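You operate a simulated robot arm through the tools that you are given. There is no shell and no other tool. Be economical: measure what you need, move in short steps, check, and stop when the job is done.

You are at the controls of a simulated two-armed robot. One attempt, no reset.

## Task
Pick up the blue jug with one hand, pass it to the other hand and put it on the top of the oil drum. Take the rubber buffer from the top of the fitting bench and leave it on the top shelf of the timber rack. Shut the wide second drawer from the top. Push the wide top drawer shut. Push the right fourth drawer that stands open shut. Put the steel bush on the far edge of the trailer bed away on the top of the fitting bench. Take the green spring and put it in the steel tray. Put the bearing with the smallest size on its label from the top of the hub bench on the bottom shelf of the white trolley. Take the brown pad and put it on the bottom shelf of the trolley. Put the 24 mm socket from the front of the trailer bed on top of the teal pad. Put one of the green nut caps from the far edge of the trailer bed on the tail end of the trailer bed. Put the small brown carton that says "rivets" from the far edge of the trailer bed on the front of the trailer bed and the small brown carton marked "bungs" on the top of the black cupboard. Any order will do. Set down upright: blue jug, steel bush, small brown carton.

It is judged by the outcome, as a careful person would: the job done as asked, and still so three seconds after it is handed in. It fails if anything else is knocked over, pushed out of place, dropped, spilled or broken. A push-on lid holds only when it is set on centred and level and pressed home; a screw cap is set on level and turned clockwise until tight.

## Robot
Two 7-joint arms with two-finger parallel grippers on one trunk, on a base that drives. Base frame: it is fixed to the floor where the robot stands at the start and does not move with it; the origin is under the middle of the robot, x ahead of it, y to its left, z up. Lengths are in mm, angles in degrees, forces in N, time in s.
The left shoulder is at the start at [60, 147, 543], the right one opposite. With the tool pointing down near the work surface each hand reaches from about 340 to 760 mm from the robot's upright axis, wherever it stands, measured 20 degrees to its own side. Places, roughly: bearing [-1500, -3000, 750]; blue jug [750, -250, 500]; bottom shelf of the trolley [-1000, 2100, 200]; bottom shelf of the white trolley [1000, -1900, 400]; brown pad (6x9x4 cm) [-4800, -1100, 600]; front of the trailer bed [-4600, 1800, 700]; green nut cap (5x4x3 cm) [-3000, 4100, 700]; green spring (11x3x2 cm) [-400, -3200, 900]; right fourth drawer [-2100, 6600, 700]; rubber buffer (10x6x6 cm) [-6800, 4800, 900]; small brown carton [-3000, 4250, 750]; socket [-4500, 1750, 750]; steel bush (3x3x5 cm) [-3200, 4500, 700]; steel tray (50x27x6 cm) [-1400, 200, 800]; tail end of the trailer bed [-3800, 4300, 700]; teal pad (7x7x4 cm) [-4600, 2000, 700]; top of the black cupboard [-1200, 4100, 900]; top of the fitting bench [-7000, 4300, 900]; top of the oil drum [800, 700, 900]; top shelf of the timber rack [-7100, 5800, 1000]; wide second drawer [-2700, 6600, 800]; wide top drawer [-2700, 6700, 900]. Payload 3.43 kg a hand.
The TCP of each hand is the grasp point between the finger pads, 30 mm short of the fingertips. In the tool frame z runs along the fingers and y along their closing line. Largest opening 94 mm; finger width 28, thickness 10; the body of the gripper, 50 by 96 mm, starts 55 mm behind the TCP.
Orientation is told as [roll, pitch, yaw] about the base's x, y, z axes, in that order, counted from this pose: with the fingers straight down and closing along the base's y, the tool's x points along the base's -x, its y along +y and its z along -z.

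## Interface
- The arms move only by the tool nudge_tool. It takes "left_steps", "right_steps" or both (then of equal length, played together; a hand with none holds still); each is a list of rows, each a list of 7 numbers: the shift along the tool's x, y, z in mm, then the turn, a rotation vector about the tool's x, y, z in degrees, then the finger opening in mm, from 0 to 94. In form: [[dx, dy, dz, wx, wy, wz, jaw], ...]. A call has 1 to 20 rows; each row shifts and turns the commanded pose from where the row before left it, along the tool's axes as they then stand. A row lasts 0.2 s, in which the tool goes at most 50 mm and 8.6 degrees; a call with a longer step from one row to the next is refused whole, and so is a gripper value outside its range. A pose out of reach is approached as far as the arm can. The call stops where the force on the tool passes 40 N (or 10 N more than at its start, if that is more) or the arm is blocked; 0.2 s more then pass. Each finger travels about 72 mm/s and halts on what it meets, pressing with about 33 N; the grip force reading is that of the motor and also rises with nothing between the fingers. The clock runs only during rows and for 0.2 s after the last one: add rows that do not move to give the fingers time. It gives the time, the measured TCP pose, the force on the tool (base axes), the opening and the grip force at its end, in the units of the frame above (readings bear some noise), with the torque about the TCP (base axes, N m) and any sound that the robot's microphone picked up.
- Cameras (640 x 400 px; columns grow to the right, rows downward): "scene" is now at [57, 32.9, 1165.1]; the picture's right is [0.30, -0.95, 0.00], its down [-0.60, -0.19, -0.77] and it looks along [0.74, 0.23, -0.63] (base axes); focal length 254 px, centre (320, 200). "left" rides on the left gripper at [76, -14, -103] in its tool frame; the picture's right is [0.18, 0.98, 0.00], its down [-0.75, 0.14, -0.64] and it looks along [-0.63, 0.12, 0.77] (tool axes); focal length 243 px, centre (320, 200). "right" rides on the right gripper at [76, 14, -103] in its tool frame; the picture's right is [-0.18, 0.98, 0.00], its down [-0.75, -0.14, -0.64] and it looks along [-0.63, -0.12, 0.77] (tool axes); focal length 243 px, centre (320, 200). There is no depth. A picture from a camera that has moved, and an enlarged one, comes with that camera's place and axes in the base frame and with its lens. The place of the scene camera against the robot may be out by one fixed shift of up to 12 mm in any direction.
- capture(camera): a new picture of that camera. The clock stands still meanwhile.
- raise_lower(by): slides the trunk up (or, below 0, down) by that many mm; the arms and the scene camera ride with it, the base frame stays. It gives what a move gives, with no picture.
- steer(legs): drives the robot by 1 to 6 legs, each [ahead, left, turn to the left] in mm, mm and degrees, along the robot's own axes; the way and the turn of a leg run together, so that a leg with both is an arc; at most 1500 mm and 180 degrees a leg. The arms and the cameras ride along, it lands a little off, and it stops where it bumps. It gives what a move gives.
- aim_head(pan, tilt): turns the head with the scene camera to pan (to the left, within 86 degrees either way) and tilt (down, from -29 to 69), counted from straight ahead of the robot. It gives what a move gives.
- close_up(camera, box): a new picture of the part [left, top, right, bottom] of that camera's present view, enlarged. The clock stands still meanwhile.
- sign_off(): hands the job in; it is judged then, once.

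Go step by step. Nothing tells you exact positions but the pictures and the camera data: compare them with the known pose of the tool, close in by small moves and look again before you grip or let go. The budget is 567 turns and 370 pictures, counting those below and the enlarged ones. Unless the task says otherwise, let go and move clear before handing in, and close with one line.

The tools are called after ">>>" by a JSON object that holds its "method" and its "body". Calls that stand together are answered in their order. nudge_tool: Moves the arms, as the interface text tells. Its arguments: {"type":"object","properties":{"left_steps":{"type":"array"},"right_steps":{"type":"array"}},"required":[]} The other tools are called the same way: raise_lower (by) slides the trunk up or down; steer (legs) drives the base; aim_head (pan, tilt) turns the head that bears the scene camera; capture (camera) takes a picture; close_up (camera, box) takes an enlarged picture of a part of a camera's view; sign_off () hands the job in.

At the start:

```text
time_s: 0.0
left_position: [309.4, 326.8, 999.5]
left_tcp_rot: [0.1, -0.1, 0.0]
left_wrist_force: [0.2, 0.3, -0.1]
left_ft_torque: [0.01, -0.01, 0.02]
left_gripper_width: 94.2
left_grip_force: 0.2
right_position: [311.1, -16.8, 1000.3]
right_tcp_rot: [0.1, -0.1, 0.0]
right_wrist_force: [-0.6, -0.4, -0.7]
right_ft_torque: [0.02, 0.05, 0.03]
right_gripper_width: 93.9
right_grip_force: 0.1
trunk travel left (down, up): [-250.0, 0.0]
robot x, y, heading: [-3.1, -1.1, -0.1]
head pan, tilt: [17.3, 39.3]
```

scene: 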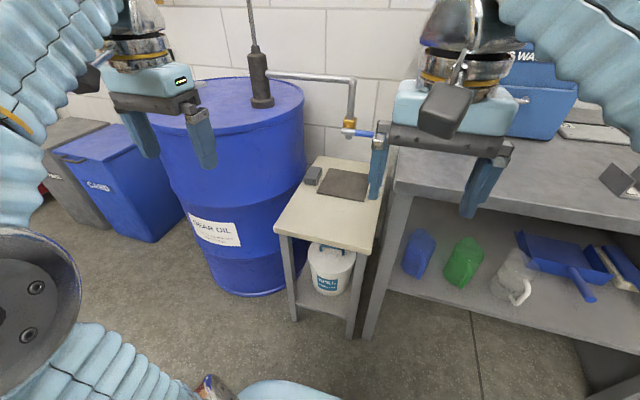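
right: 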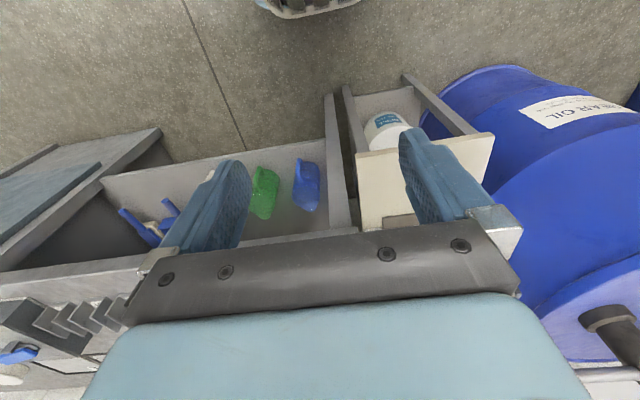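
left: 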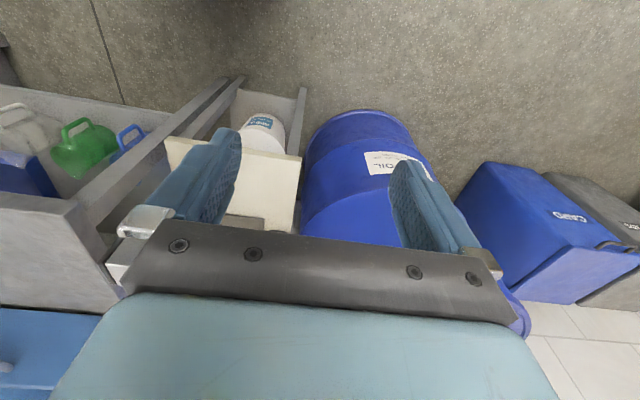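

The blue jug stands on the shelf beneath the bench, right of the small table. I look closer at it and at the drum top.

>>> {"method": "aim_head", "body": {"pan": -15, "tilt": 40}}

>>> {"method": "capture", "body": {"camera": "scene"}}

>>> {"method": "close_up", "body": {"camera": "right", "box": [200, 100, 520, 300]}}

```text
time_s: 1.0
left_position: [309.4, 327.3, 1000.4]
left_tcp_rot: [0.1, -0.1, 0.0]
left_wrist_force: [-0.6, -0.8, -0.5]
left_ft_torque: [0.01, 0.02, 0.01]
left_gripper_width: 94.2
left_grip_force: 0.0
right_position: [311.0, -16.8, 1000.4]
right_tcp_rot: [0.1, -0.1, 0.0]
right_wrist_force: [0.7, -0.9, 0.2]
right_ft_torque: [0.0, 0.03, -0.02]
right_gripper_width: 93.8
right_grip_force: 0.1
trunk travel left (down, up): [-250.0, 0.0]
robot x, y, heading: [2.2, -2.1, 0.1]
head pan, tilt: [-15.0, 40.0]
```

```text
366 pictures are left
camera scene: at [57.5, -14.5, 1164.0], right [-0.26, -0.97, 0.0], down [-0.62, 0.17, -0.77], along [0.74, -0.2, -0.64], focal length 254 px, centre (320, 200)
```

scene: 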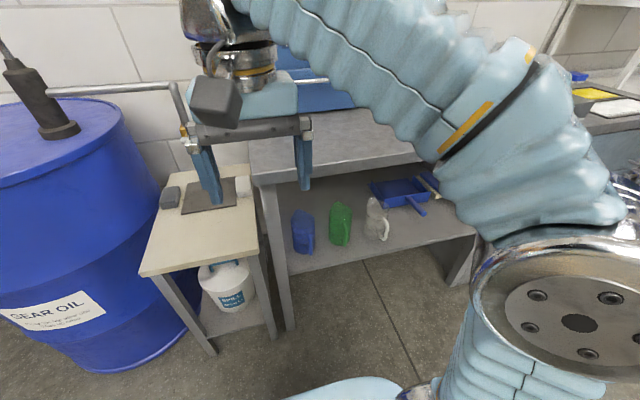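

```text
2.00 times, centred on (360, 200) of right
camera zoom: at [234.7, -2.7, 1102.2], right [0.18, 0.98, 0.0], down [0.75, -0.14, 0.64], along [0.63, -0.12, -0.77], focal length 485 px, centre (240, 200)
```

zoom: 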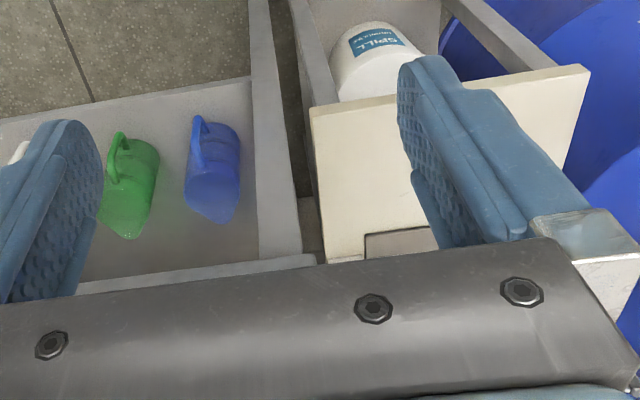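

The bench front edge is near x≈480 with its top at z≈875, and the jug sits under it around x≈600. I lower and tilt the right hand forward to see under the top.

>>> {"method": "nudge_tool", "body": {"right_steps": [[0, 0, 50, 0, 0, 0, 94], [0, 0, 50, 0, 0, 0, 94], [0, 0, 50, 0, 0, 0, 94], [0, 0, 50, 0, 0, 0, 94], [0, -30, 0, 0, -8, 0, 94], [0, -30, 0, 0, -8, 0, 94], [0, -30, 0, 0, -8, 0, 94], [0, 0, 0, 0, -8, 0, 94], [0, 0, 0, 0, -8, 0, 94], [0, 0, 0, 0, -8, 0, 94], [0, 0, 0, 0, 0, 0, 94]]}}

>>> {"method": "capture", "body": {"camera": "right"}}

>>> {"method": "capture", "body": {"camera": "scene"}}

```text
time_s: 3.4
left_position: [309.9, 326.7, 999.4]
left_tcp_rot: [0.0, -0.1, 0.0]
left_wrist_force: [-0.3, 0.0, 0.4]
left_ft_torque: [0.05, 0.01, -0.01]
left_gripper_width: 94.0
left_grip_force: 0.0
right_position: [309.9, -107.3, 800.4]
right_tcp_rot: [0.1, -48.2, -0.1]
right_wrist_force: [1.3, -0.4, 0.0]
right_ft_torque: [-0.02, -0.02, -0.01]
right_gripper_width: 93.9
right_grip_force: 0.0
trunk travel left (down, up): [-250.0, 0.0]
robot x, y, heading: [1.3, 5.4, -0.3]
head pan, tilt: [-15.0, 40.0]
```

```text
364 pictures are left
camera right: at [183.1, -93.2, 811.4], right [0.12, 0.98, 0.14], down [0.02, -0.14, 0.99], along [0.99, -0.12, -0.04], focal length 243 px, centre (320, 200)
```

right: 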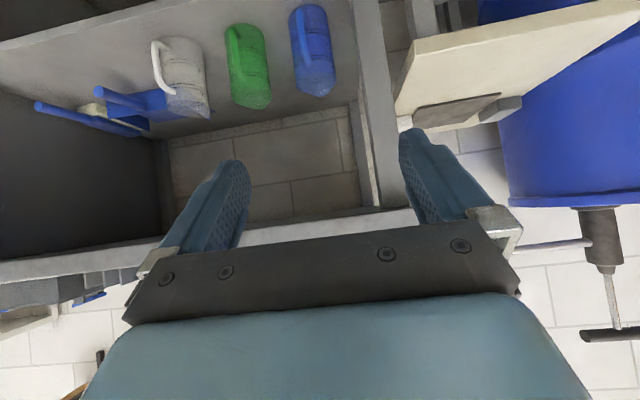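

```text
363 pictures are left
camera scene: at [57.4, -14.6, 1164.0], right [-0.26, -0.97, 0.0], down [-0.62, 0.17, -0.77], along [0.74, -0.2, -0.64], focal length 254 px, centre (320, 200)
```

scene: 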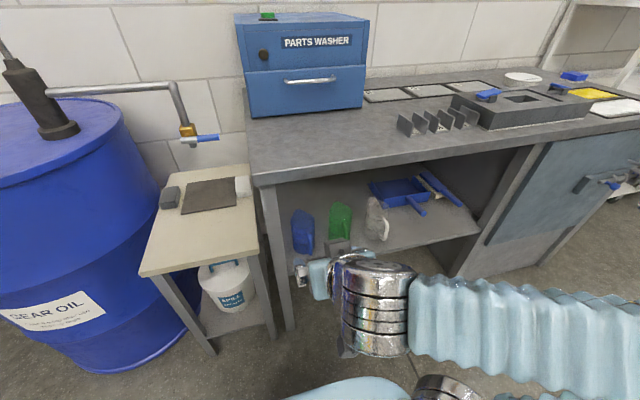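

>>> {"method": "close_up", "body": {"camera": "right", "box": [220, 0, 400, 112]}}

>>> {"method": "close_up", "body": {"camera": "scene", "box": [240, 170, 400, 270]}}

```text
3.56 times, centred on (310, 56) of right
camera zoom: at [183.1, -93.2, 811.4], right [0.12, 0.98, 0.14], down [0.02, -0.14, 0.99], along [0.99, -0.12, -0.04], focal length 863 px, centre (356, 712)
```

zoom: 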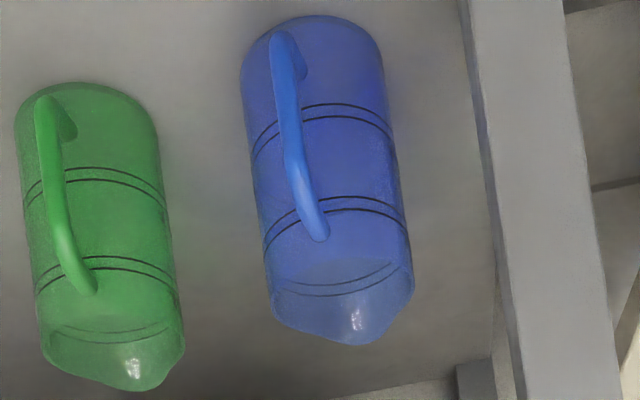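

```text
4.00 times, centred on (320, 220) of scene
camera zoom: at [57.4, -14.6, 1164.0], right [-0.26, -0.97, 0.0], down [-0.62, 0.17, -0.77], along [0.74, -0.2, -0.64], focal length 1015 px, centre (320, 120)
```

zoom: 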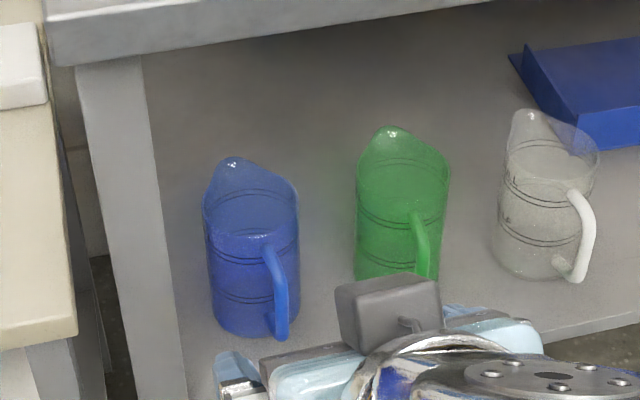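

Jug is an open measuring jug: base z≈430, rim ≈580, handle towards the robot at about [610, -132, 448..542]. I bring the right hand down in front, level and pointing ahead, to grip the handle.

>>> {"method": "nudge_tool", "body": {"right_steps": [[24.3, -4.5, 35.3, 0, 0, 0, 94], [24.3, -4.5, 35.3, 0, 0, 0, 94], [24.3, -4.5, 35.3, 0, 0, 0, 94], [24.3, -4.5, 35.3, 0, 0, 0, 94], [24.3, -4.5, 35.3, 0, 0, 0, 94], [24.3, -4.5, 35.3, 0, 0, 0, 94], [0, 0, 0, 0, -8.4, 0, 70], [0, 0, 0, 0, -8.4, 0, 60], [0, 0, 0, 0, -8.4, 0, 60], [0, 0, 0, 0, -8.4, 0, 60], [0, 0, 0, 0, -8.4, 0, 60], [0, 0, 0, 0, 0, 0, 60]]}}

>>> {"method": "capture", "body": {"camera": "right"}}

>>> {"method": "capture", "body": {"camera": "scene"}}

```text
time_s: 6.0
left_position: [310.3, 327.8, 1000.5]
left_tcp_rot: [0.1, -0.2, 0.0]
left_wrist_force: [0.2, 0.5, 0.9]
left_ft_torque: [0.01, -0.01, 0.0]
left_gripper_width: 94.0
left_grip_force: 0.1
right_position: [477.3, -68.4, 619.0]
right_tcp_rot: [146.7, -89.8, -146.8]
right_wrist_force: [0.0, -0.2, 0.1]
right_ft_torque: [0.0, 0.02, 0.02]
right_gripper_width: 60.2
right_grip_force: 0.1
right hand out of reach, approached as far as the arm can: row 1, 2, 3, 4, 5, 6, 7, 8, 9
trunk travel left (down, up): [-250.0, 0.0]
robot x, y, heading: [2.2, -0.6, 0.1]
head pan, tilt: [-15.0, 40.0]
```

```text
360 pictures are left
camera right: at [375.5, -52.4, 541.8], right [0.0, 0.98, 0.19], down [-0.64, -0.14, 0.75], along [0.76, -0.12, 0.63], focal length 243 px, centre (320, 200)
```

right: 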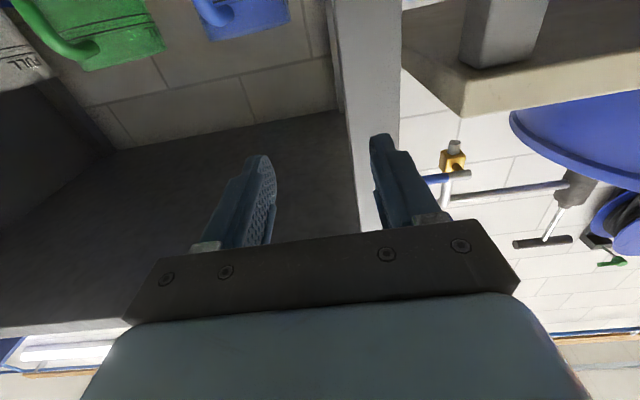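

```text
359 pictures are left
camera scene: at [57.6, -14.5, 1164.0], right [-0.26, -0.97, 0.0], down [-0.62, 0.17, -0.77], along [0.74, -0.2, -0.64], focal length 254 px, centre (320, 200)
```

scene: 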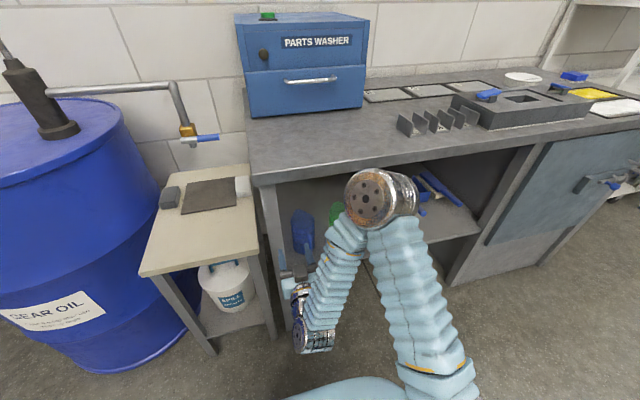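

>>> {"method": "nudge_tool", "body": {"right_steps": [[41, -22, 0, 0, 0, 0, 60], [41, -22, 0, 0, 0, 0, 60], [41, -22, 0, 0, 0, 0, 60], [0, 0, 0, 0, 0, 0, 60]]}}

>>> {"method": "capture", "body": {"camera": "right"}}

>>> {"method": "capture", "body": {"camera": "scene"}}

```text
time_s: 7.0
left_position: [310.4, 326.9, 998.7]
left_tcp_rot: [0.1, -0.1, 0.0]
left_wrist_force: [0.6, 0.4, 0.3]
left_ft_torque: [-0.01, 0.01, -0.01]
left_gripper_width: 94.2
left_grip_force: 0.1
right_position: [485.7, -103.7, 505.4]
right_tcp_rot: [-63.3, -89.7, 62.4]
right_wrist_force: [0.0, -0.5, -1.2]
right_ft_torque: [-0.01, 0.01, 0.01]
right_gripper_width: 60.2
right_grip_force: 0.0
right hand out of reach, approached as far as the arm can: row 3
trunk travel left (down, up): [-250.0, 0.0]
robot x, y, heading: [-1.1, -2.7, -0.1]
head pan, tilt: [-15.0, 40.0]
```

```text
358 pictures are left
camera right: at [382.5, -87.0, 428.3], right [0.01, 0.98, 0.18], down [-0.64, -0.13, 0.76], along [0.77, -0.13, 0.63], focal length 243 px, centre (320, 200)
```

right: 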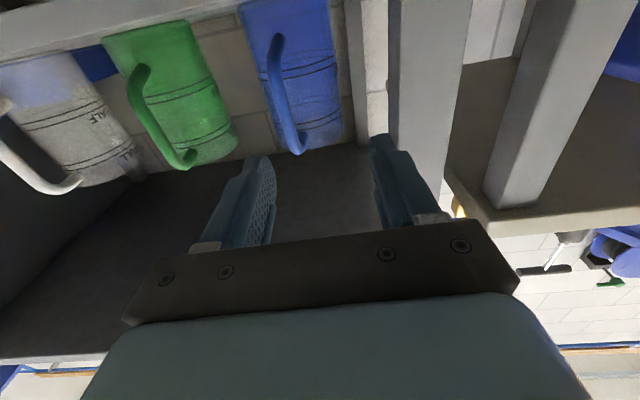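

```text
357 pictures are left
camera scene: at [57.6, -14.6, 1164.0], right [-0.26, -0.97, 0.0], down [-0.62, 0.17, -0.77], along [0.74, -0.2, -0.64], focal length 254 px, centre (320, 200)
```

scene: 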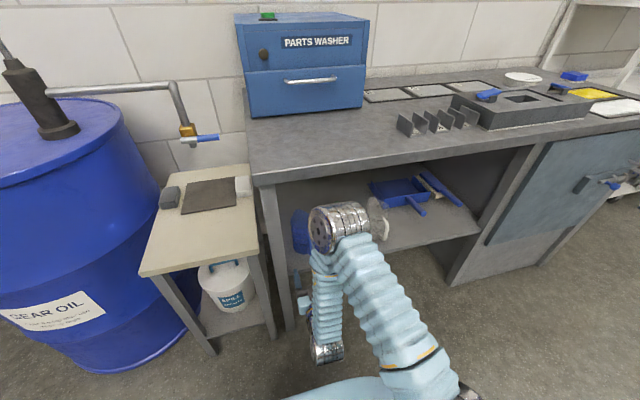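

>>> {"method": "nudge_tool", "body": {"right_steps": [[4, -16, 0, 0, 0, 0, 60], [4, -16, 20, 0, 0, 0, 60], [0, 0, 30, 0, 0, 0, 60], [0, 0, 30, 0, 0, 0, 60], [0, 0, 0, 0, 0, 0, 60]]}}

>>> {"method": "capture", "body": {"camera": "right"}}

```text
time_s: 8.1
left_position: [309.5, 326.3, 999.6]
left_tcp_rot: [0.0, -0.1, 0.1]
left_wrist_force: [0.1, 0.2, 0.5]
left_ft_torque: [-0.03, -0.01, -0.02]
left_gripper_width: 93.9
left_grip_force: 0.0
right_position: [556.8, -86.4, 510.8]
right_tcp_rot: [-21.2, -89.8, 21.2]
right_wrist_force: [-9.6, -1.1, 5.6]
right_ft_torque: [0.22, -0.11, 0.41]
right_gripper_width: 59.5
right_grip_force: 0.1
right hand out of reach, approached as far as the arm can: row 1, 2, 3, 4
trunk travel left (down, up): [-250.0, 0.0]
robot x, y, heading: [-2.5, -3.3, 0.2]
head pan, tilt: [-15.0, 40.0]
stopped in row 5 (right hand): the force on the tool passed its limit at 45 N (the readings are from after the stop); the commanded pose is now the measured one
```

```text
356 pictures are left
camera right: at [454.3, -72.5, 434.4], right [0.0, 0.98, 0.18], down [-0.64, -0.14, 0.75], along [0.77, -0.12, 0.63], focal length 243 px, centre (320, 200)
```

right: 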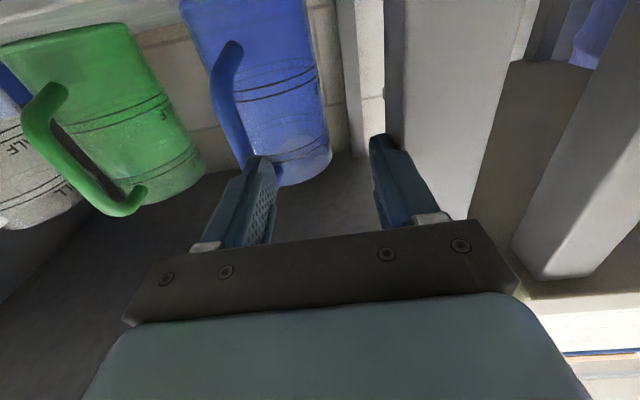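

>>> {"method": "close_up", "body": {"camera": "scene", "box": [240, 150, 480, 300]}}

```text
2.67 times, centred on (360, 225) of scene
camera zoom: at [56.4, -14.6, 1164.2], right [-0.26, -0.97, 0.0], down [-0.62, 0.17, -0.77], along [0.74, -0.2, -0.64], focal length 677 px, centre (213, 133)
```

zoom: 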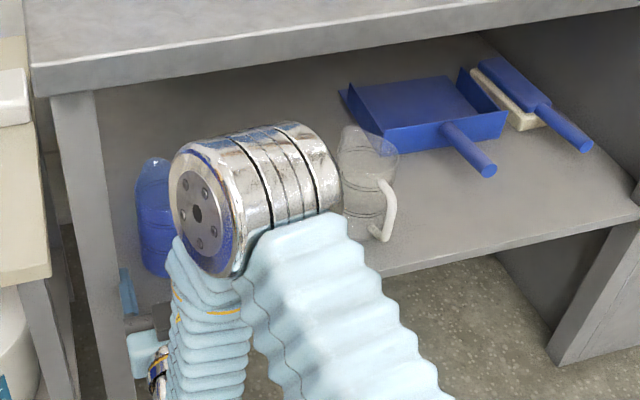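

The forearm is folded too tightly and the elbow is by the bench edge. I back the robot straight off by 250 mm so the arm can stretch, then retry.

>>> {"method": "steer", "body": {"legs": [[-250, 0, 0]]}}

>>> {"method": "capture", "body": {"camera": "right"}}

>>> {"method": "capture", "body": {"camera": "scene"}}

```text
time_s: 9.9
left_position: [55.5, 327.3, 999.7]
left_tcp_rot: [0.0, -0.2, 0.0]
left_wrist_force: [-0.1, -0.1, -0.3]
left_ft_torque: [0.02, 0.03, 0.01]
left_gripper_width: 94.0
left_grip_force: 0.1
right_position: [304.2, -87.2, 509.8]
right_tcp_rot: [-22.0, -89.8, 21.8]
right_wrist_force: [-0.6, 0.2, -0.1]
right_ft_torque: [0.03, 0.0, 0.0]
right_gripper_width: 59.9
right_grip_force: 0.0
trunk travel left (down, up): [-250.0, 0.0]
robot x, y, heading: [-253.4, -2.0, -0.0]
head pan, tilt: [-15.0, 40.0]
```

```text
354 pictures are left
camera right: at [201.6, -72.6, 433.5], right [0.0, 0.98, 0.18], down [-0.64, -0.14, 0.76], along [0.77, -0.12, 0.63], focal length 243 px, centre (320, 200)
```

right: 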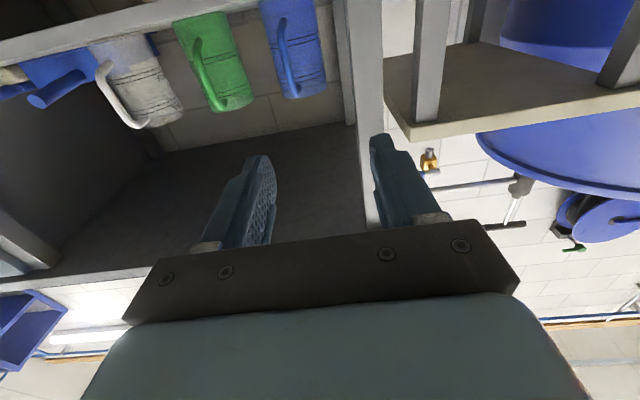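

```text
353 pictures are left
camera scene: at [-195.8, -14.5, 1164.0], right [-0.26, -0.97, 0.0], down [-0.62, 0.17, -0.77], along [0.74, -0.2, -0.64], focal length 254 px, centre (320, 200)
```

scene: 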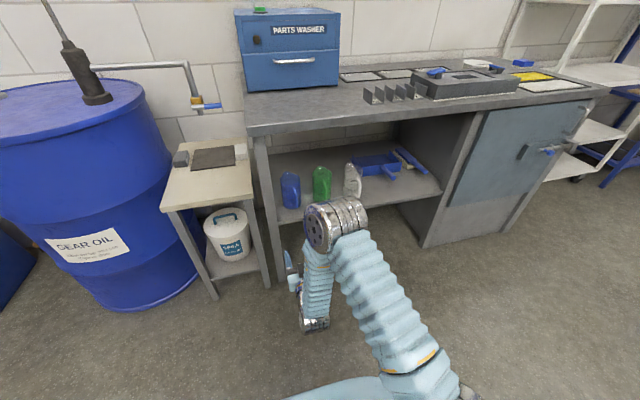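

>>> {"method": "nudge_tool", "body": {"right_steps": [[2.5, -9, 40, 0, 0, 0, 60], [2.5, -9, 47, 0, 0, 0, 60], [2.5, -9, 47, 0, 0, 0, 60], [2.5, -9, 47, 0, 0, 0, 60], [2.5, -9, 47, 0, 0, 0, 60], [0, 0, 0, 0, 0, 0, 60]]}}

>>> {"method": "capture", "body": {"camera": "right"}}

>>> {"method": "capture", "body": {"camera": "scene"}}

```text
time_s: 11.3
left_position: [55.9, 326.4, 999.2]
left_tcp_rot: [-0.1, -0.1, 0.0]
left_wrist_force: [0.7, 0.6, 0.0]
left_ft_torque: [-0.01, -0.02, -0.01]
left_gripper_width: 94.0
left_grip_force: 0.0
right_position: [531.0, -86.6, 503.8]
right_tcp_rot: [-42.4, -89.5, 41.8]
right_wrist_force: [0.1, -0.1, -0.3]
right_ft_torque: [0.0, 0.01, 0.01]
right_gripper_width: 60.1
right_grip_force: 0.1
right hand out of reach, approached as far as the arm can: row 1, 2, 3, 4
trunk travel left (down, up): [-250.0, 0.0]
robot x, y, heading: [-253.4, 3.0, -0.0]
head pan, tilt: [-15.0, 40.0]
```

```text
352 pictures are left
camera right: at [428.7, -72.2, 428.3], right [0.01, 0.98, 0.18], down [-0.64, -0.13, 0.76], along [0.77, -0.13, 0.63], focal length 243 px, centre (320, 200)
```

right: 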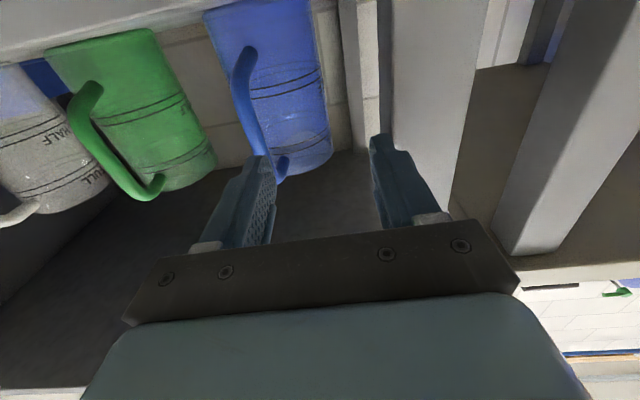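

```text
351 pictures are left
camera scene: at [-195.8, -14.6, 1164.0], right [-0.26, -0.97, 0.0], down [-0.62, 0.17, -0.77], along [0.74, -0.2, -0.64], focal length 254 px, centre (320, 200)
```

scene: 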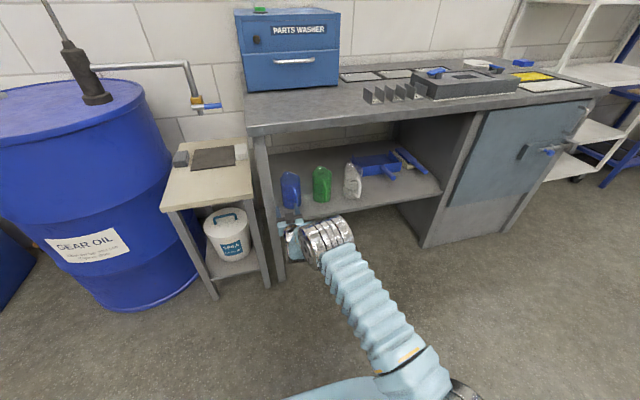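

>>> {"method": "nudge_tool", "body": {"right_steps": [[2, -25, 0, 0, 0, 0, 60], [2, -25, 0, 0, 0, 0, 60], [0, 0, 0, 0, 0, 0, 60]]}}

>>> {"method": "capture", "body": {"camera": "right"}}

```text
time_s: 12.1
left_position: [55.7, 327.7, 999.5]
left_tcp_rot: [0.0, -0.1, -0.1]
left_wrist_force: [-0.7, 0.1, 0.4]
left_ft_torque: [0.0, 0.03, 0.01]
left_gripper_width: 94.2
left_grip_force: 0.1
right_position: [538.7, -100.0, 502.0]
right_tcp_rot: [-55.0, -89.4, 53.3]
right_wrist_force: [0.4, 0.7, -0.2]
right_ft_torque: [0.0, -0.02, 0.02]
right_gripper_width: 60.0
right_grip_force: 0.0
right hand out of reach, approached as far as the arm can: row 1, 2
trunk travel left (down, up): [-250.0, 0.0]
robot x, y, heading: [-251.4, 5.5, 0.2]
head pan, tilt: [-15.0, 40.0]
```

```text
350 pictures are left
camera right: at [436.3, -83.3, 426.0], right [0.03, 0.98, 0.18], down [-0.64, -0.12, 0.76], along [0.77, -0.13, 0.63], focal length 243 px, centre (320, 200)
```

right: 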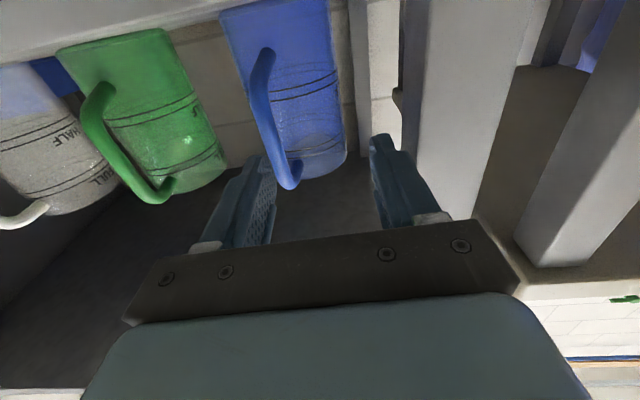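

>>> {"method": "steer", "body": {"legs": [[0, -36, 0]]}}

>>> {"method": "capture", "body": {"camera": "right"}}

```text
time_s: 12.9
left_position: [57.6, 290.4, 1000.3]
left_tcp_rot: [0.0, -0.1, 0.0]
left_wrist_force: [0.2, 0.2, 0.6]
left_ft_torque: [-0.03, 0.0, 0.0]
left_gripper_width: 93.8
left_grip_force: 0.0
right_position: [539.3, -137.7, 502.2]
right_tcp_rot: [-54.9, -89.4, 53.2]
right_wrist_force: [1.3, 0.2, -1.3]
right_ft_torque: [-0.01, -0.01, -0.02]
right_gripper_width: 60.0
right_grip_force: 0.0
trunk travel left (down, up): [-250.0, 0.0]
robot x, y, heading: [-253.5, -36.6, 0.1]
head pan, tilt: [-15.0, 40.0]
```

```text
349 pictures are left
camera right: at [436.1, -120.6, 426.0], right [0.03, 0.98, 0.18], down [-0.64, -0.12, 0.76], along [0.77, -0.13, 0.63], focal length 243 px, centre (320, 200)
```

right: 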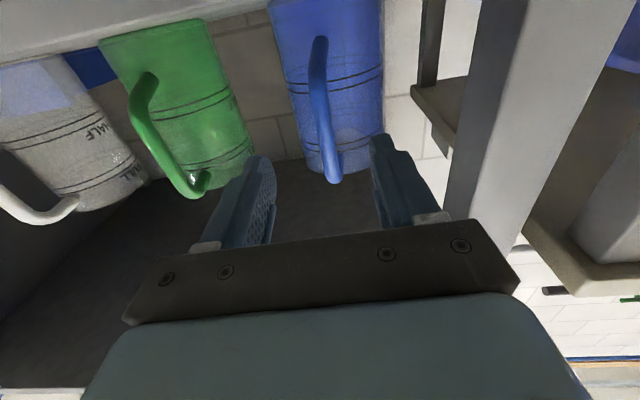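

>>> {"method": "nudge_tool", "body": {"right_steps": [[0, 0, 25, 0, 0, 0, 60], [0, 0, 25, 0, 0, 0, 60], [0, 0, 16, 0, 0, 0, 60], [0, 0, 0, 0, 0, 0, 60]]}}

>>> {"method": "capture", "body": {"camera": "right"}}

>>> {"method": "close_up", "body": {"camera": "scene", "box": [240, 130, 400, 230]}}

```text
time_s: 13.9
left_position: [56.1, 288.8, 999.1]
left_tcp_rot: [0.1, -0.1, 0.0]
left_wrist_force: [0.7, 0.1, -0.8]
left_ft_torque: [0.01, -0.05, -0.01]
left_gripper_width: 94.1
left_grip_force: 0.1
right_position: [604.1, -138.4, 500.4]
right_tcp_rot: [-53.2, -89.3, 51.7]
right_wrist_force: [0.4, 0.8, -0.5]
right_ft_torque: [0.01, 0.0, -0.04]
right_gripper_width: 60.1
right_grip_force: 0.1
trunk travel left (down, up): [-250.0, 0.0]
robot x, y, heading: [-253.6, -37.0, -0.2]
head pan, tilt: [-15.0, 40.0]
```

```text
348 pictures are left
camera right: at [502.3, -122.4, 425.0], right [0.03, 0.98, 0.18], down [-0.64, -0.12, 0.76], along [0.77, -0.13, 0.63], focal length 243 px, centre (320, 200)
```

right: 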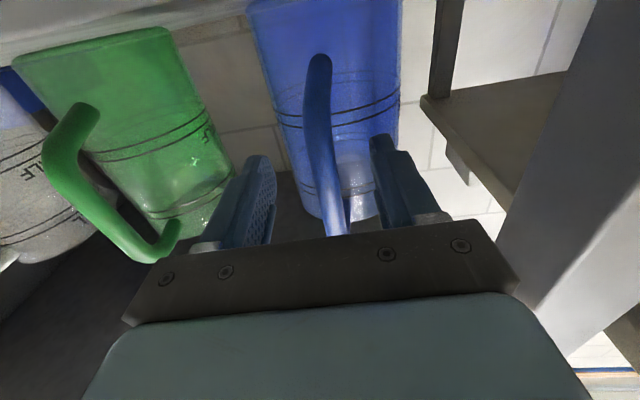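

```text
4.00 times, centred on (320, 180) of scene
camera zoom: at [-195.9, -51.4, 1164.0], right [-0.26, -0.97, 0.0], down [-0.62, 0.17, -0.77], along [0.74, -0.2, -0.64], focal length 1015 px, centre (320, 280)
```

zoom: 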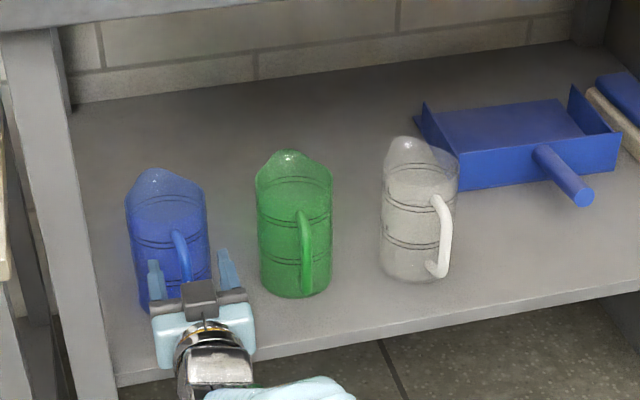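

>>> {"method": "nudge_tool", "body": {"right_steps": [[0, 0, 0, 0, 0, 0, 0], [0, 0, 0, 0, 0, 0, 0], [0, 0, 0, 0, 0, 0, 0], [0, 0, 0, 0, 0, 0, 0]]}}

>>> {"method": "capture", "body": {"camera": "right"}}

```text
time_s: 14.9
left_position: [56.7, 289.6, 1000.1]
left_tcp_rot: [0.0, -0.1, 0.1]
left_wrist_force: [-0.1, 1.0, -0.6]
left_ft_torque: [0.0, 0.01, -0.05]
left_gripper_width: 93.8
left_grip_force: 0.1
right_position: [604.4, -138.9, 501.4]
right_tcp_rot: [-55.9, -89.3, 54.2]
right_wrist_force: [0.9, 0.4, 1.1]
right_ft_torque: [0.12, -0.07, 0.04]
right_gripper_width: 15.3
right_grip_force: 32.9
trunk travel left (down, up): [-250.0, 0.0]
robot x, y, heading: [-253.1, -36.7, 0.0]
head pan, tilt: [-15.0, 40.0]
```

```text
346 pictures are left
camera right: at [502.2, -122.2, 425.5], right [0.03, 0.98, 0.18], down [-0.64, -0.12, 0.76], along [0.77, -0.13, 0.63], focal length 243 px, centre (320, 200)
```

right: 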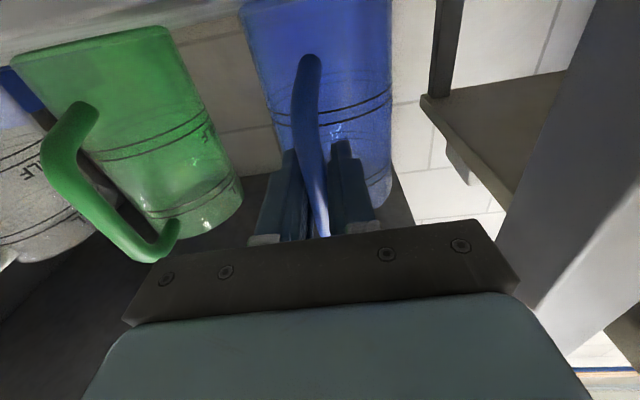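

Handle is gripped (15 mm). Lift 35 mm and back the robot out.

>>> {"method": "nudge_tool", "body": {"right_steps": [[-15, 0, 0, 0, 0, 0, 0], [-20, 0, 0, 0, 0, 0, 0], [0, 0, 0, 0, 0, 0, 0]]}}

>>> {"method": "capture", "body": {"camera": "right"}}

```text
time_s: 15.7
left_position: [56.6, 290.2, 998.9]
left_tcp_rot: [0.0, -0.1, 0.1]
left_wrist_force: [0.3, 0.3, -0.1]
left_ft_torque: [0.02, -0.03, -0.01]
left_gripper_width: 93.9
left_grip_force: 0.0
right_position: [605.1, -137.4, 536.3]
right_tcp_rot: [-50.9, -89.4, 49.3]
right_wrist_force: [0.2, 0.1, 0.1]
right_ft_torque: [-0.01, 0.08, 0.04]
right_gripper_width: 15.5
right_grip_force: 32.7
trunk travel left (down, up): [-250.0, 0.0]
robot x, y, heading: [-252.4, -38.0, -0.1]
head pan, tilt: [-15.0, 40.0]
```

```text
345 pictures are left
camera right: at [502.3, -121.6, 461.4], right [0.03, 0.98, 0.18], down [-0.64, -0.12, 0.76], along [0.77, -0.13, 0.63], focal length 243 px, centre (320, 200)
```

right: 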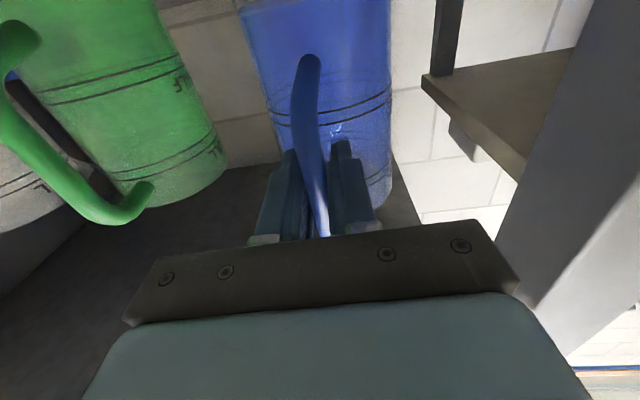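

>>> {"method": "steer", "body": {"legs": [[-400, 0, 0]]}}

>>> {"method": "aim_head", "body": {"pan": 0, "tilt": 40}}

>>> {"method": "nudge_tool", "body": {"right_steps": [[-40, 0, 0, 0, 0, 0, 0], [-40, 0, 0, 0, 0, 0, 0], [-40, 0, 0, 0, 0, 0, 0], [-40, 0, 0, 0, 0, 0, 0], [-40, 0, 0, 0, 0, 0, 0], [0, 0, 0, 0, 0, 0, 0]]}}

>>> {"method": "capture", "body": {"camera": "scene"}}

```text
time_s: 18.2
left_position: [-339.2, 290.2, 999.1]
left_tcp_rot: [0.1, -0.1, -0.4]
left_wrist_force: [0.4, -0.8, 1.0]
left_ft_torque: [-0.02, 0.0, -0.01]
left_gripper_width: 94.1
left_grip_force: 0.0
right_position: [206.7, -141.9, 538.1]
right_tcp_rot: [-53.2, -89.4, 51.3]
right_wrist_force: [0.0, -0.1, -0.5]
right_ft_torque: [-0.03, 0.09, -0.02]
right_gripper_width: 15.4
right_grip_force: 33.0
trunk travel left (down, up): [-250.0, 0.0]
robot x, y, heading: [-651.9, -32.5, -0.5]
head pan, tilt: [-15.0, 40.0]
```

```text
time_s: 19.0
left_position: [-340.4, 288.2, 998.9]
left_tcp_rot: [0.0, -0.2, -0.4]
left_wrist_force: [0.8, 0.7, 0.3]
left_ft_torque: [-0.01, 0.0, 0.01]
left_gripper_width: 94.1
left_grip_force: 0.3
right_position: [206.3, -142.0, 537.3]
right_tcp_rot: [-53.4, -89.3, 51.3]
right_wrist_force: [0.3, -0.2, -1.3]
right_ft_torque: [0.01, 0.03, 0.0]
right_gripper_width: 15.3
right_grip_force: 33.3
trunk travel left (down, up): [-250.0, 0.0]
robot x, y, heading: [-648.3, -34.2, -0.4]
head pan, tilt: [0.0, 40.0]
```

```text
time_s: 20.4
left_position: [-339.2, 289.3, 1000.1]
left_tcp_rot: [0.0, 0.0, -0.4]
left_wrist_force: [-0.7, 0.5, 0.4]
left_ft_torque: [0.03, 0.0, 0.0]
left_gripper_width: 93.8
left_grip_force: 0.1
right_position: [207.2, -140.5, 736.5]
right_tcp_rot: [-52.5, -89.3, 50.4]
right_wrist_force: [0.5, -0.8, -1.0]
right_ft_torque: [0.03, 0.07, 0.02]
right_gripper_width: 15.6
right_grip_force: 33.1
trunk travel left (down, up): [-250.0, 0.0]
robot x, y, heading: [-653.1, -35.9, -0.2]
head pan, tilt: [0.0, 40.0]
```

```text
344 pictures are left
camera scene: at [-591.1, -28.3, 1164.0], right [-0.01, -1.0, 0.0], down [-0.64, 0.0, -0.77], along [0.77, -0.01, -0.64], focal length 254 px, centre (320, 200)
```

scene: 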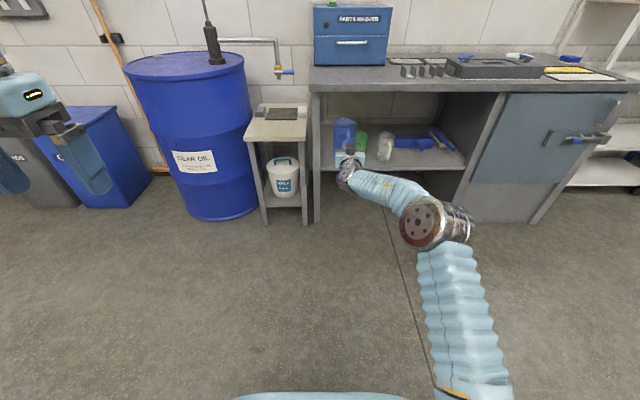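

>>> {"method": "nudge_tool", "body": {"right_steps": [[0, 15, -45, 0, 0, 0, 0], [0, 15, -45, 0, 0, 0, 0], [0, 15, -45, 0, 0, 0, 0], [0, 15, -45, 0, 0, 0, 0], [0, 0, 0, 0, 0, 0, 0]]}}

>>> {"method": "capture", "body": {"camera": "scene"}}

```text
time_s: 21.6
left_position: [-339.2, 289.0, 999.2]
left_tcp_rot: [0.0, -0.1, -0.4]
left_wrist_force: [0.3, -0.2, 0.0]
left_ft_torque: [0.01, 0.0, -0.04]
left_gripper_width: 93.9
left_grip_force: 0.1
right_position: [31.9, -74.3, 738.0]
right_tcp_rot: [-54.9, -89.4, 52.8]
right_wrist_force: [0.1, -0.7, -1.0]
right_ft_torque: [-0.02, 0.06, -0.01]
right_gripper_width: 15.1
right_grip_force: 33.0
trunk travel left (down, up): [-250.0, 0.0]
robot x, y, heading: [-651.8, -36.4, -0.3]
head pan, tilt: [0.0, 40.0]
```

```text
343 pictures are left
camera scene: at [-591.1, -28.3, 1164.0], right [-0.01, -1.0, 0.0], down [-0.64, 0.0, -0.77], along [0.77, -0.01, -0.64], focal length 254 px, centre (320, 200)
```

scene: 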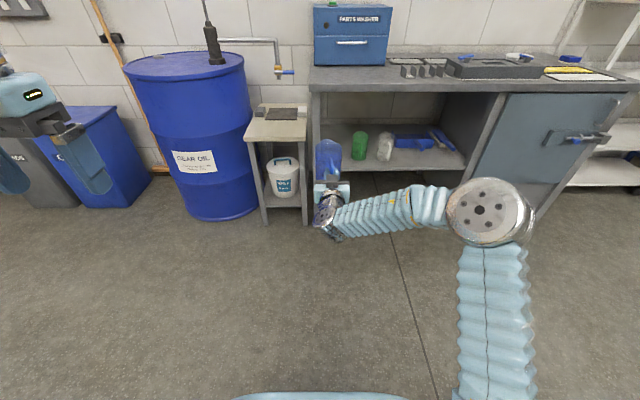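

>>> {"method": "nudge_tool", "body": {"left_steps": [[-36.6, -26.8, 3, 0, 0, 0, 60], [-36.6, -26.8, 3, 0, 0, 0, 60], [-36.6, -26.8, 3, 0, 0, 0, 60], [-36.6, -26.8, 3, 0, 0, 0, 60], [-36.6, -26.8, 3, 0, 0, 0, 60], [-36.6, -26.8, 3, 0, 0, 0, 60], [-36.6, -26.8, 3, 0, 0, 0, 60], [-36.6, -26.8, 3, 0, 0, 0, 60], [-36.6, -26.8, 3, 0, 0, 0, 60], [-36.6, -26.8, 3, 0, 0, 0, 60], [-36.6, -26.8, 3, 0, 0, 0, 60], [-36.6, -26.8, 3, 0, 0, 0, 60], [0, 0, 0, 0, 0, 0, 60]]}}

>>> {"method": "capture", "body": {"camera": "scene"}}

>>> {"method": "capture", "body": {"camera": "left"}}

```text
time_s: 24.4
left_position: [-85.5, -24.7, 852.5]
left_tcp_rot: [0.0, -0.1, -0.3]
left_wrist_force: [0.7, 0.4, 0.3]
left_ft_torque: [0.04, -0.03, 0.03]
left_gripper_width: 60.1
left_grip_force: 0.0
left hand out of reach, approached as far as the arm can: row 4, 5, 6, 7, 8, 9, 10, 11, 12
right_position: [30.3, -75.0, 737.4]
right_tcp_rot: [-52.5, -89.6, 50.6]
right_wrist_force: [0.4, 0.5, -1.4]
right_ft_torque: [0.01, 0.07, 0.02]
right_gripper_width: 15.4
right_grip_force: 32.8
trunk travel left (down, up): [-250.0, 0.0]
robot x, y, heading: [-653.4, -39.6, -0.2]
head pan, tilt: [0.0, 40.0]
```

```text
342 pictures are left
camera scene: at [-590.8, -28.5, 1164.0], right [-0.01, -1.0, 0.0], down [-0.64, 0.0, -0.77], along [0.77, -0.01, -0.64], focal length 254 px, centre (320, 200)
```

scene: 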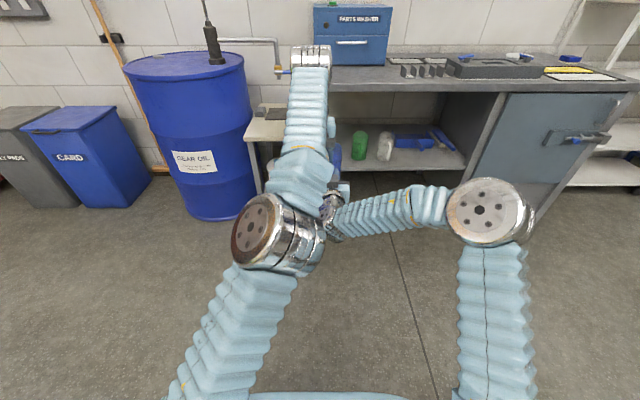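

```text
341 pictures are left
camera left: at [-163.5, -37.8, 954.2], right [-0.18, 0.98, 0.0], down [0.75, 0.14, 0.64], along [0.63, 0.11, -0.76], focal length 243 px, centre (320, 200)
```

left: 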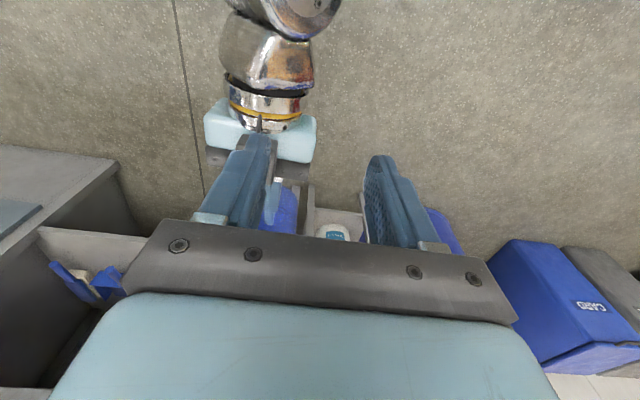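

>>> {"method": "nudge_tool", "body": {"left_steps": [[0, 15, -40, 0, 0, 0, 60], [0, 10, 0, 0, -7.5, 0, 60], [0, 10, 0, 0, -7.5, 0, 60], [0, 0, 0, 0, -7.5, 0, 60], [0, 0, 0, 0, -7.5, 0, 60], [0, 0, 0, 0, -7.5, 0, 60], [0, 0, 0, 0, -7.5, 0, 60], [0, 0, 0, 0, 0, 0, 60]]}}

>>> {"method": "capture", "body": {"camera": "left"}}

>>> {"method": "capture", "body": {"camera": "scene"}}

```text
time_s: 26.2
left_position: [-103.0, 10.4, 885.7]
left_tcp_rot: [0.1, -45.1, -0.4]
left_wrist_force: [0.1, 0.0, -0.3]
left_ft_torque: [-0.01, -0.01, 0.0]
left_gripper_width: 60.2
left_grip_force: 0.0
left hand out of reach, approached as far as the arm can: row 1
right_position: [30.6, -73.9, 737.7]
right_tcp_rot: [-53.5, -89.4, 51.5]
right_wrist_force: [-0.1, -0.3, -1.1]
right_ft_torque: [0.02, 0.05, -0.01]
right_gripper_width: 15.3
right_grip_force: 33.4
trunk travel left (down, up): [-250.0, 0.0]
robot x, y, heading: [-653.1, -32.1, -0.5]
head pan, tilt: [0.0, 40.0]
```

```text
340 pictures are left
camera left: at [-231.2, -3.2, 902.7], right [-0.12, 0.98, -0.13], down [0.08, 0.14, 0.99], along [0.99, 0.11, -0.09], focal length 243 px, centre (320, 200)
```

left: 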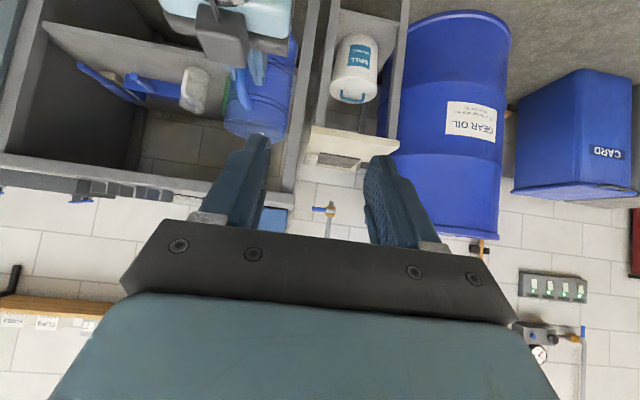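

```text
339 pictures are left
camera scene: at [-591.0, -28.4, 1164.0], right [-0.01, -1.0, 0.0], down [-0.64, 0.0, -0.77], along [0.77, -0.01, -0.64], focal length 254 px, centre (320, 200)
```

scene: 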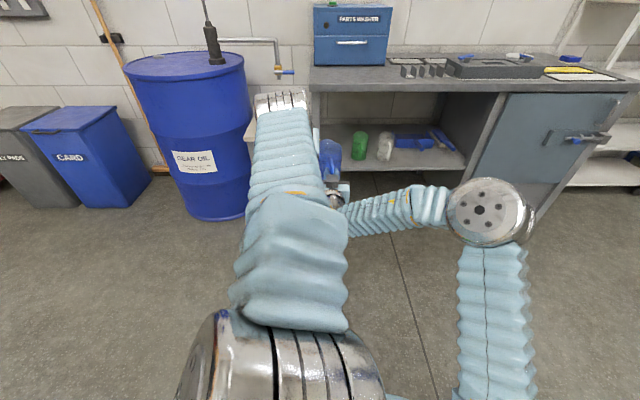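

>>> {"method": "close_up", "body": {"camera": "left", "box": [160, 0, 352, 150]}}

>>> {"method": "close_up", "body": {"camera": "scene", "box": [280, 100, 400, 220]}}

```text
2.67 times, centred on (256, 75) of left
camera zoom: at [-231.2, -3.2, 902.7], right [-0.12, 0.98, -0.13], down [0.08, 0.14, 0.99], along [0.99, 0.11, -0.09], focal length 647 px, centre (491, 533)
```

zoom: 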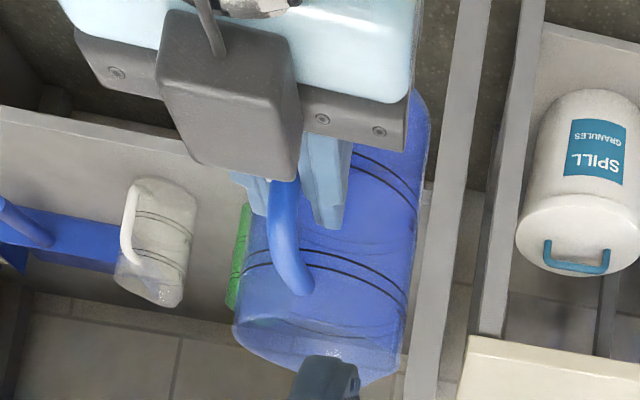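

```text
3.33 times, centred on (340, 160) of scene
camera zoom: at [-591.0, -28.4, 1164.0], right [-0.01, -1.0, 0.0], down [-0.64, 0.0, -0.77], along [0.77, -0.01, -0.64], focal length 846 px, centre (253, 333)
```

zoom: 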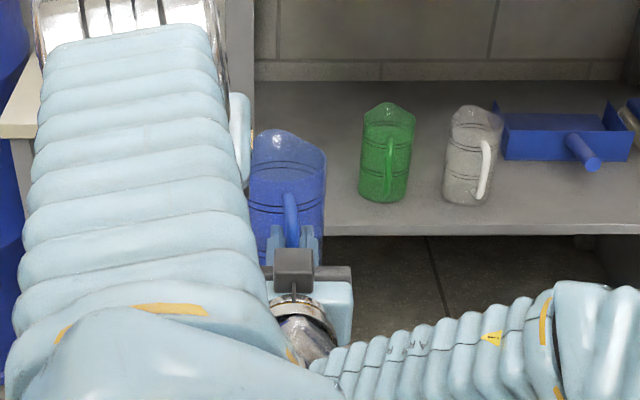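

>>> {"method": "nudge_tool", "body": {"right_steps": [[0, 0, -35, 0, 0, 0, 0], [0, 0, -35, 0, 0, 0, 0], [0, 0, -30, 0, 0, 0, 0], [0, 0, 0, 0, 0, 0, 0]], "left_steps": [[0, -10, 0, 0, 5, 0, 60], [0, -10, 0, 0, 5, 0, 60], [0, -10, 0, 0, 5, 0, 60], [0, 0, 0, 0, 0, 0, 60]]}}

>>> {"method": "capture", "body": {"camera": "left"}}

```text
time_s: 27.2
left_position: [-103.6, -19.0, 884.8]
left_tcp_rot: [-0.1, -30.0, -0.3]
left_wrist_force: [0.2, -0.5, -1.1]
left_ft_torque: [0.01, 0.02, -0.02]
left_gripper_width: 60.0
left_grip_force: 0.1
right_position: [-68.4, -71.0, 736.0]
right_tcp_rot: [-54.9, -89.4, 53.0]
right_wrist_force: [0.1, 1.7, -0.9]
right_ft_torque: [0.02, 0.06, 0.0]
right_gripper_width: 15.2
right_grip_force: 32.6
trunk travel left (down, up): [-250.0, 0.0]
robot x, y, heading: [-648.9, -37.5, -0.2]
head pan, tilt: [0.0, 40.0]
```

```text
336 pictures are left
camera left: at [-223.1, -33.2, 935.4], right [-0.15, 0.98, -0.09], down [0.33, 0.14, 0.93], along [0.93, 0.11, -0.35], focal length 243 px, centre (320, 200)
```

left: 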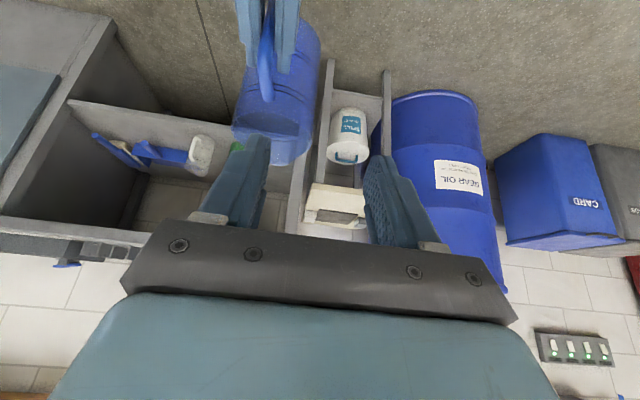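

>>> {"method": "nudge_tool", "body": {"left_steps": [[-23.5, -1, 23.2, 0, 0, 0, 60], [-23.5, -1, 23.2, 0, 0, 0, 60], [-23.5, -1, 23.2, 0, 0, 0, 60], [0, 0, 0, 0, 0, 0, 60]]}}

>>> {"method": "capture", "body": {"camera": "left"}}

>>> {"method": "capture", "body": {"camera": "scene"}}

```text
time_s: 28.2
left_position: [-6.3, -22.6, 856.8]
left_tcp_rot: [0.0, -30.1, -0.4]
left_wrist_force: [-0.3, 0.7, -0.1]
left_ft_torque: [-0.01, 0.0, 0.0]
left_gripper_width: 60.0
left_grip_force: 0.0
right_position: [-69.8, -72.0, 736.9]
right_tcp_rot: [-52.8, -89.4, 50.7]
right_wrist_force: [-0.9, 0.8, -1.1]
right_ft_torque: [0.04, 0.05, 0.01]
right_gripper_width: 15.4
right_grip_force: 33.4
trunk travel left (down, up): [-250.0, 0.0]
robot x, y, heading: [-649.2, -32.1, 0.0]
head pan, tilt: [0.0, 40.0]
```

```text
335 pictures are left
camera left: at [-126.3, -36.0, 907.9], right [-0.15, 0.98, -0.09], down [0.33, 0.14, 0.93], along [0.93, 0.11, -0.35], focal length 243 px, centre (320, 200)
```

left: 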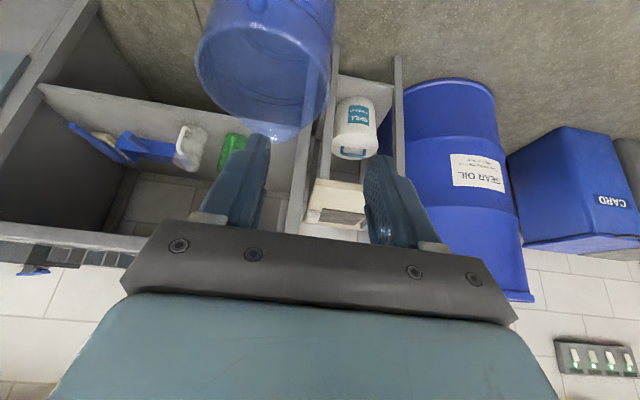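

```text
334 pictures are left
camera scene: at [-590.8, -28.4, 1164.0], right [-0.01, -1.0, 0.0], down [-0.64, 0.0, -0.77], along [0.77, -0.01, -0.64], focal length 254 px, centre (320, 200)
```

scene: 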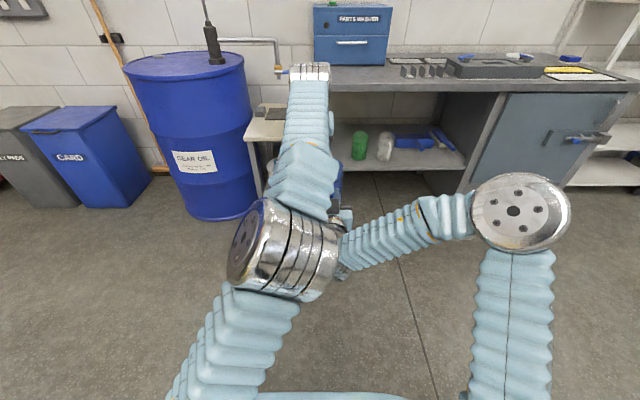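

>>> {"method": "nudge_tool", "body": {"left_steps": [[15.4, -0.8, 20, 0, 0, 0, 60], [15.4, -0.8, 20, 0, 0, 0, 60], [0, 0, 0, 0, 0, 0, 60]]}}

>>> {"method": "capture", "body": {"camera": "left"}}

```text
time_s: 29.0
left_position: [-17.1, -23.1, 807.9]
left_tcp_rot: [0.1, -30.2, -0.4]
left_wrist_force: [-0.3, 0.7, -0.5]
left_ft_torque: [0.0, 0.02, -0.03]
left_gripper_width: 59.9
left_grip_force: 0.0
right_position: [-69.5, -70.5, 736.5]
right_tcp_rot: [-53.5, -89.4, 51.6]
right_wrist_force: [-0.3, -0.2, -1.3]
right_ft_torque: [-0.05, 0.04, -0.01]
right_gripper_width: 15.5
right_grip_force: 32.9
trunk travel left (down, up): [-250.0, 0.0]
robot x, y, heading: [-653.0, -36.4, -0.3]
head pan, tilt: [0.0, 40.0]
```

```text
333 pictures are left
camera left: at [-134.5, -38.2, 858.1], right [-0.15, 0.98, -0.09], down [0.33, 0.14, 0.93], along [0.93, 0.11, -0.35], focal length 243 px, centre (320, 200)
```

left: 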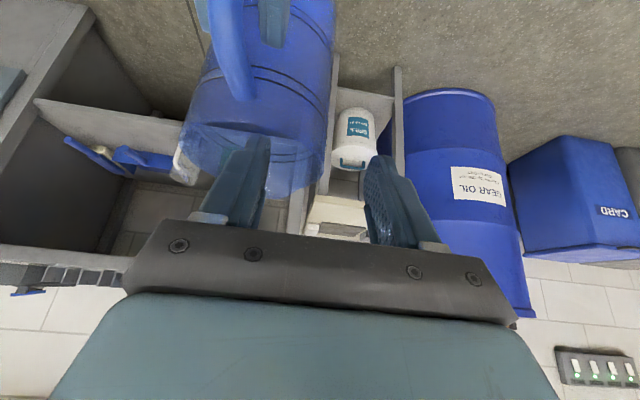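

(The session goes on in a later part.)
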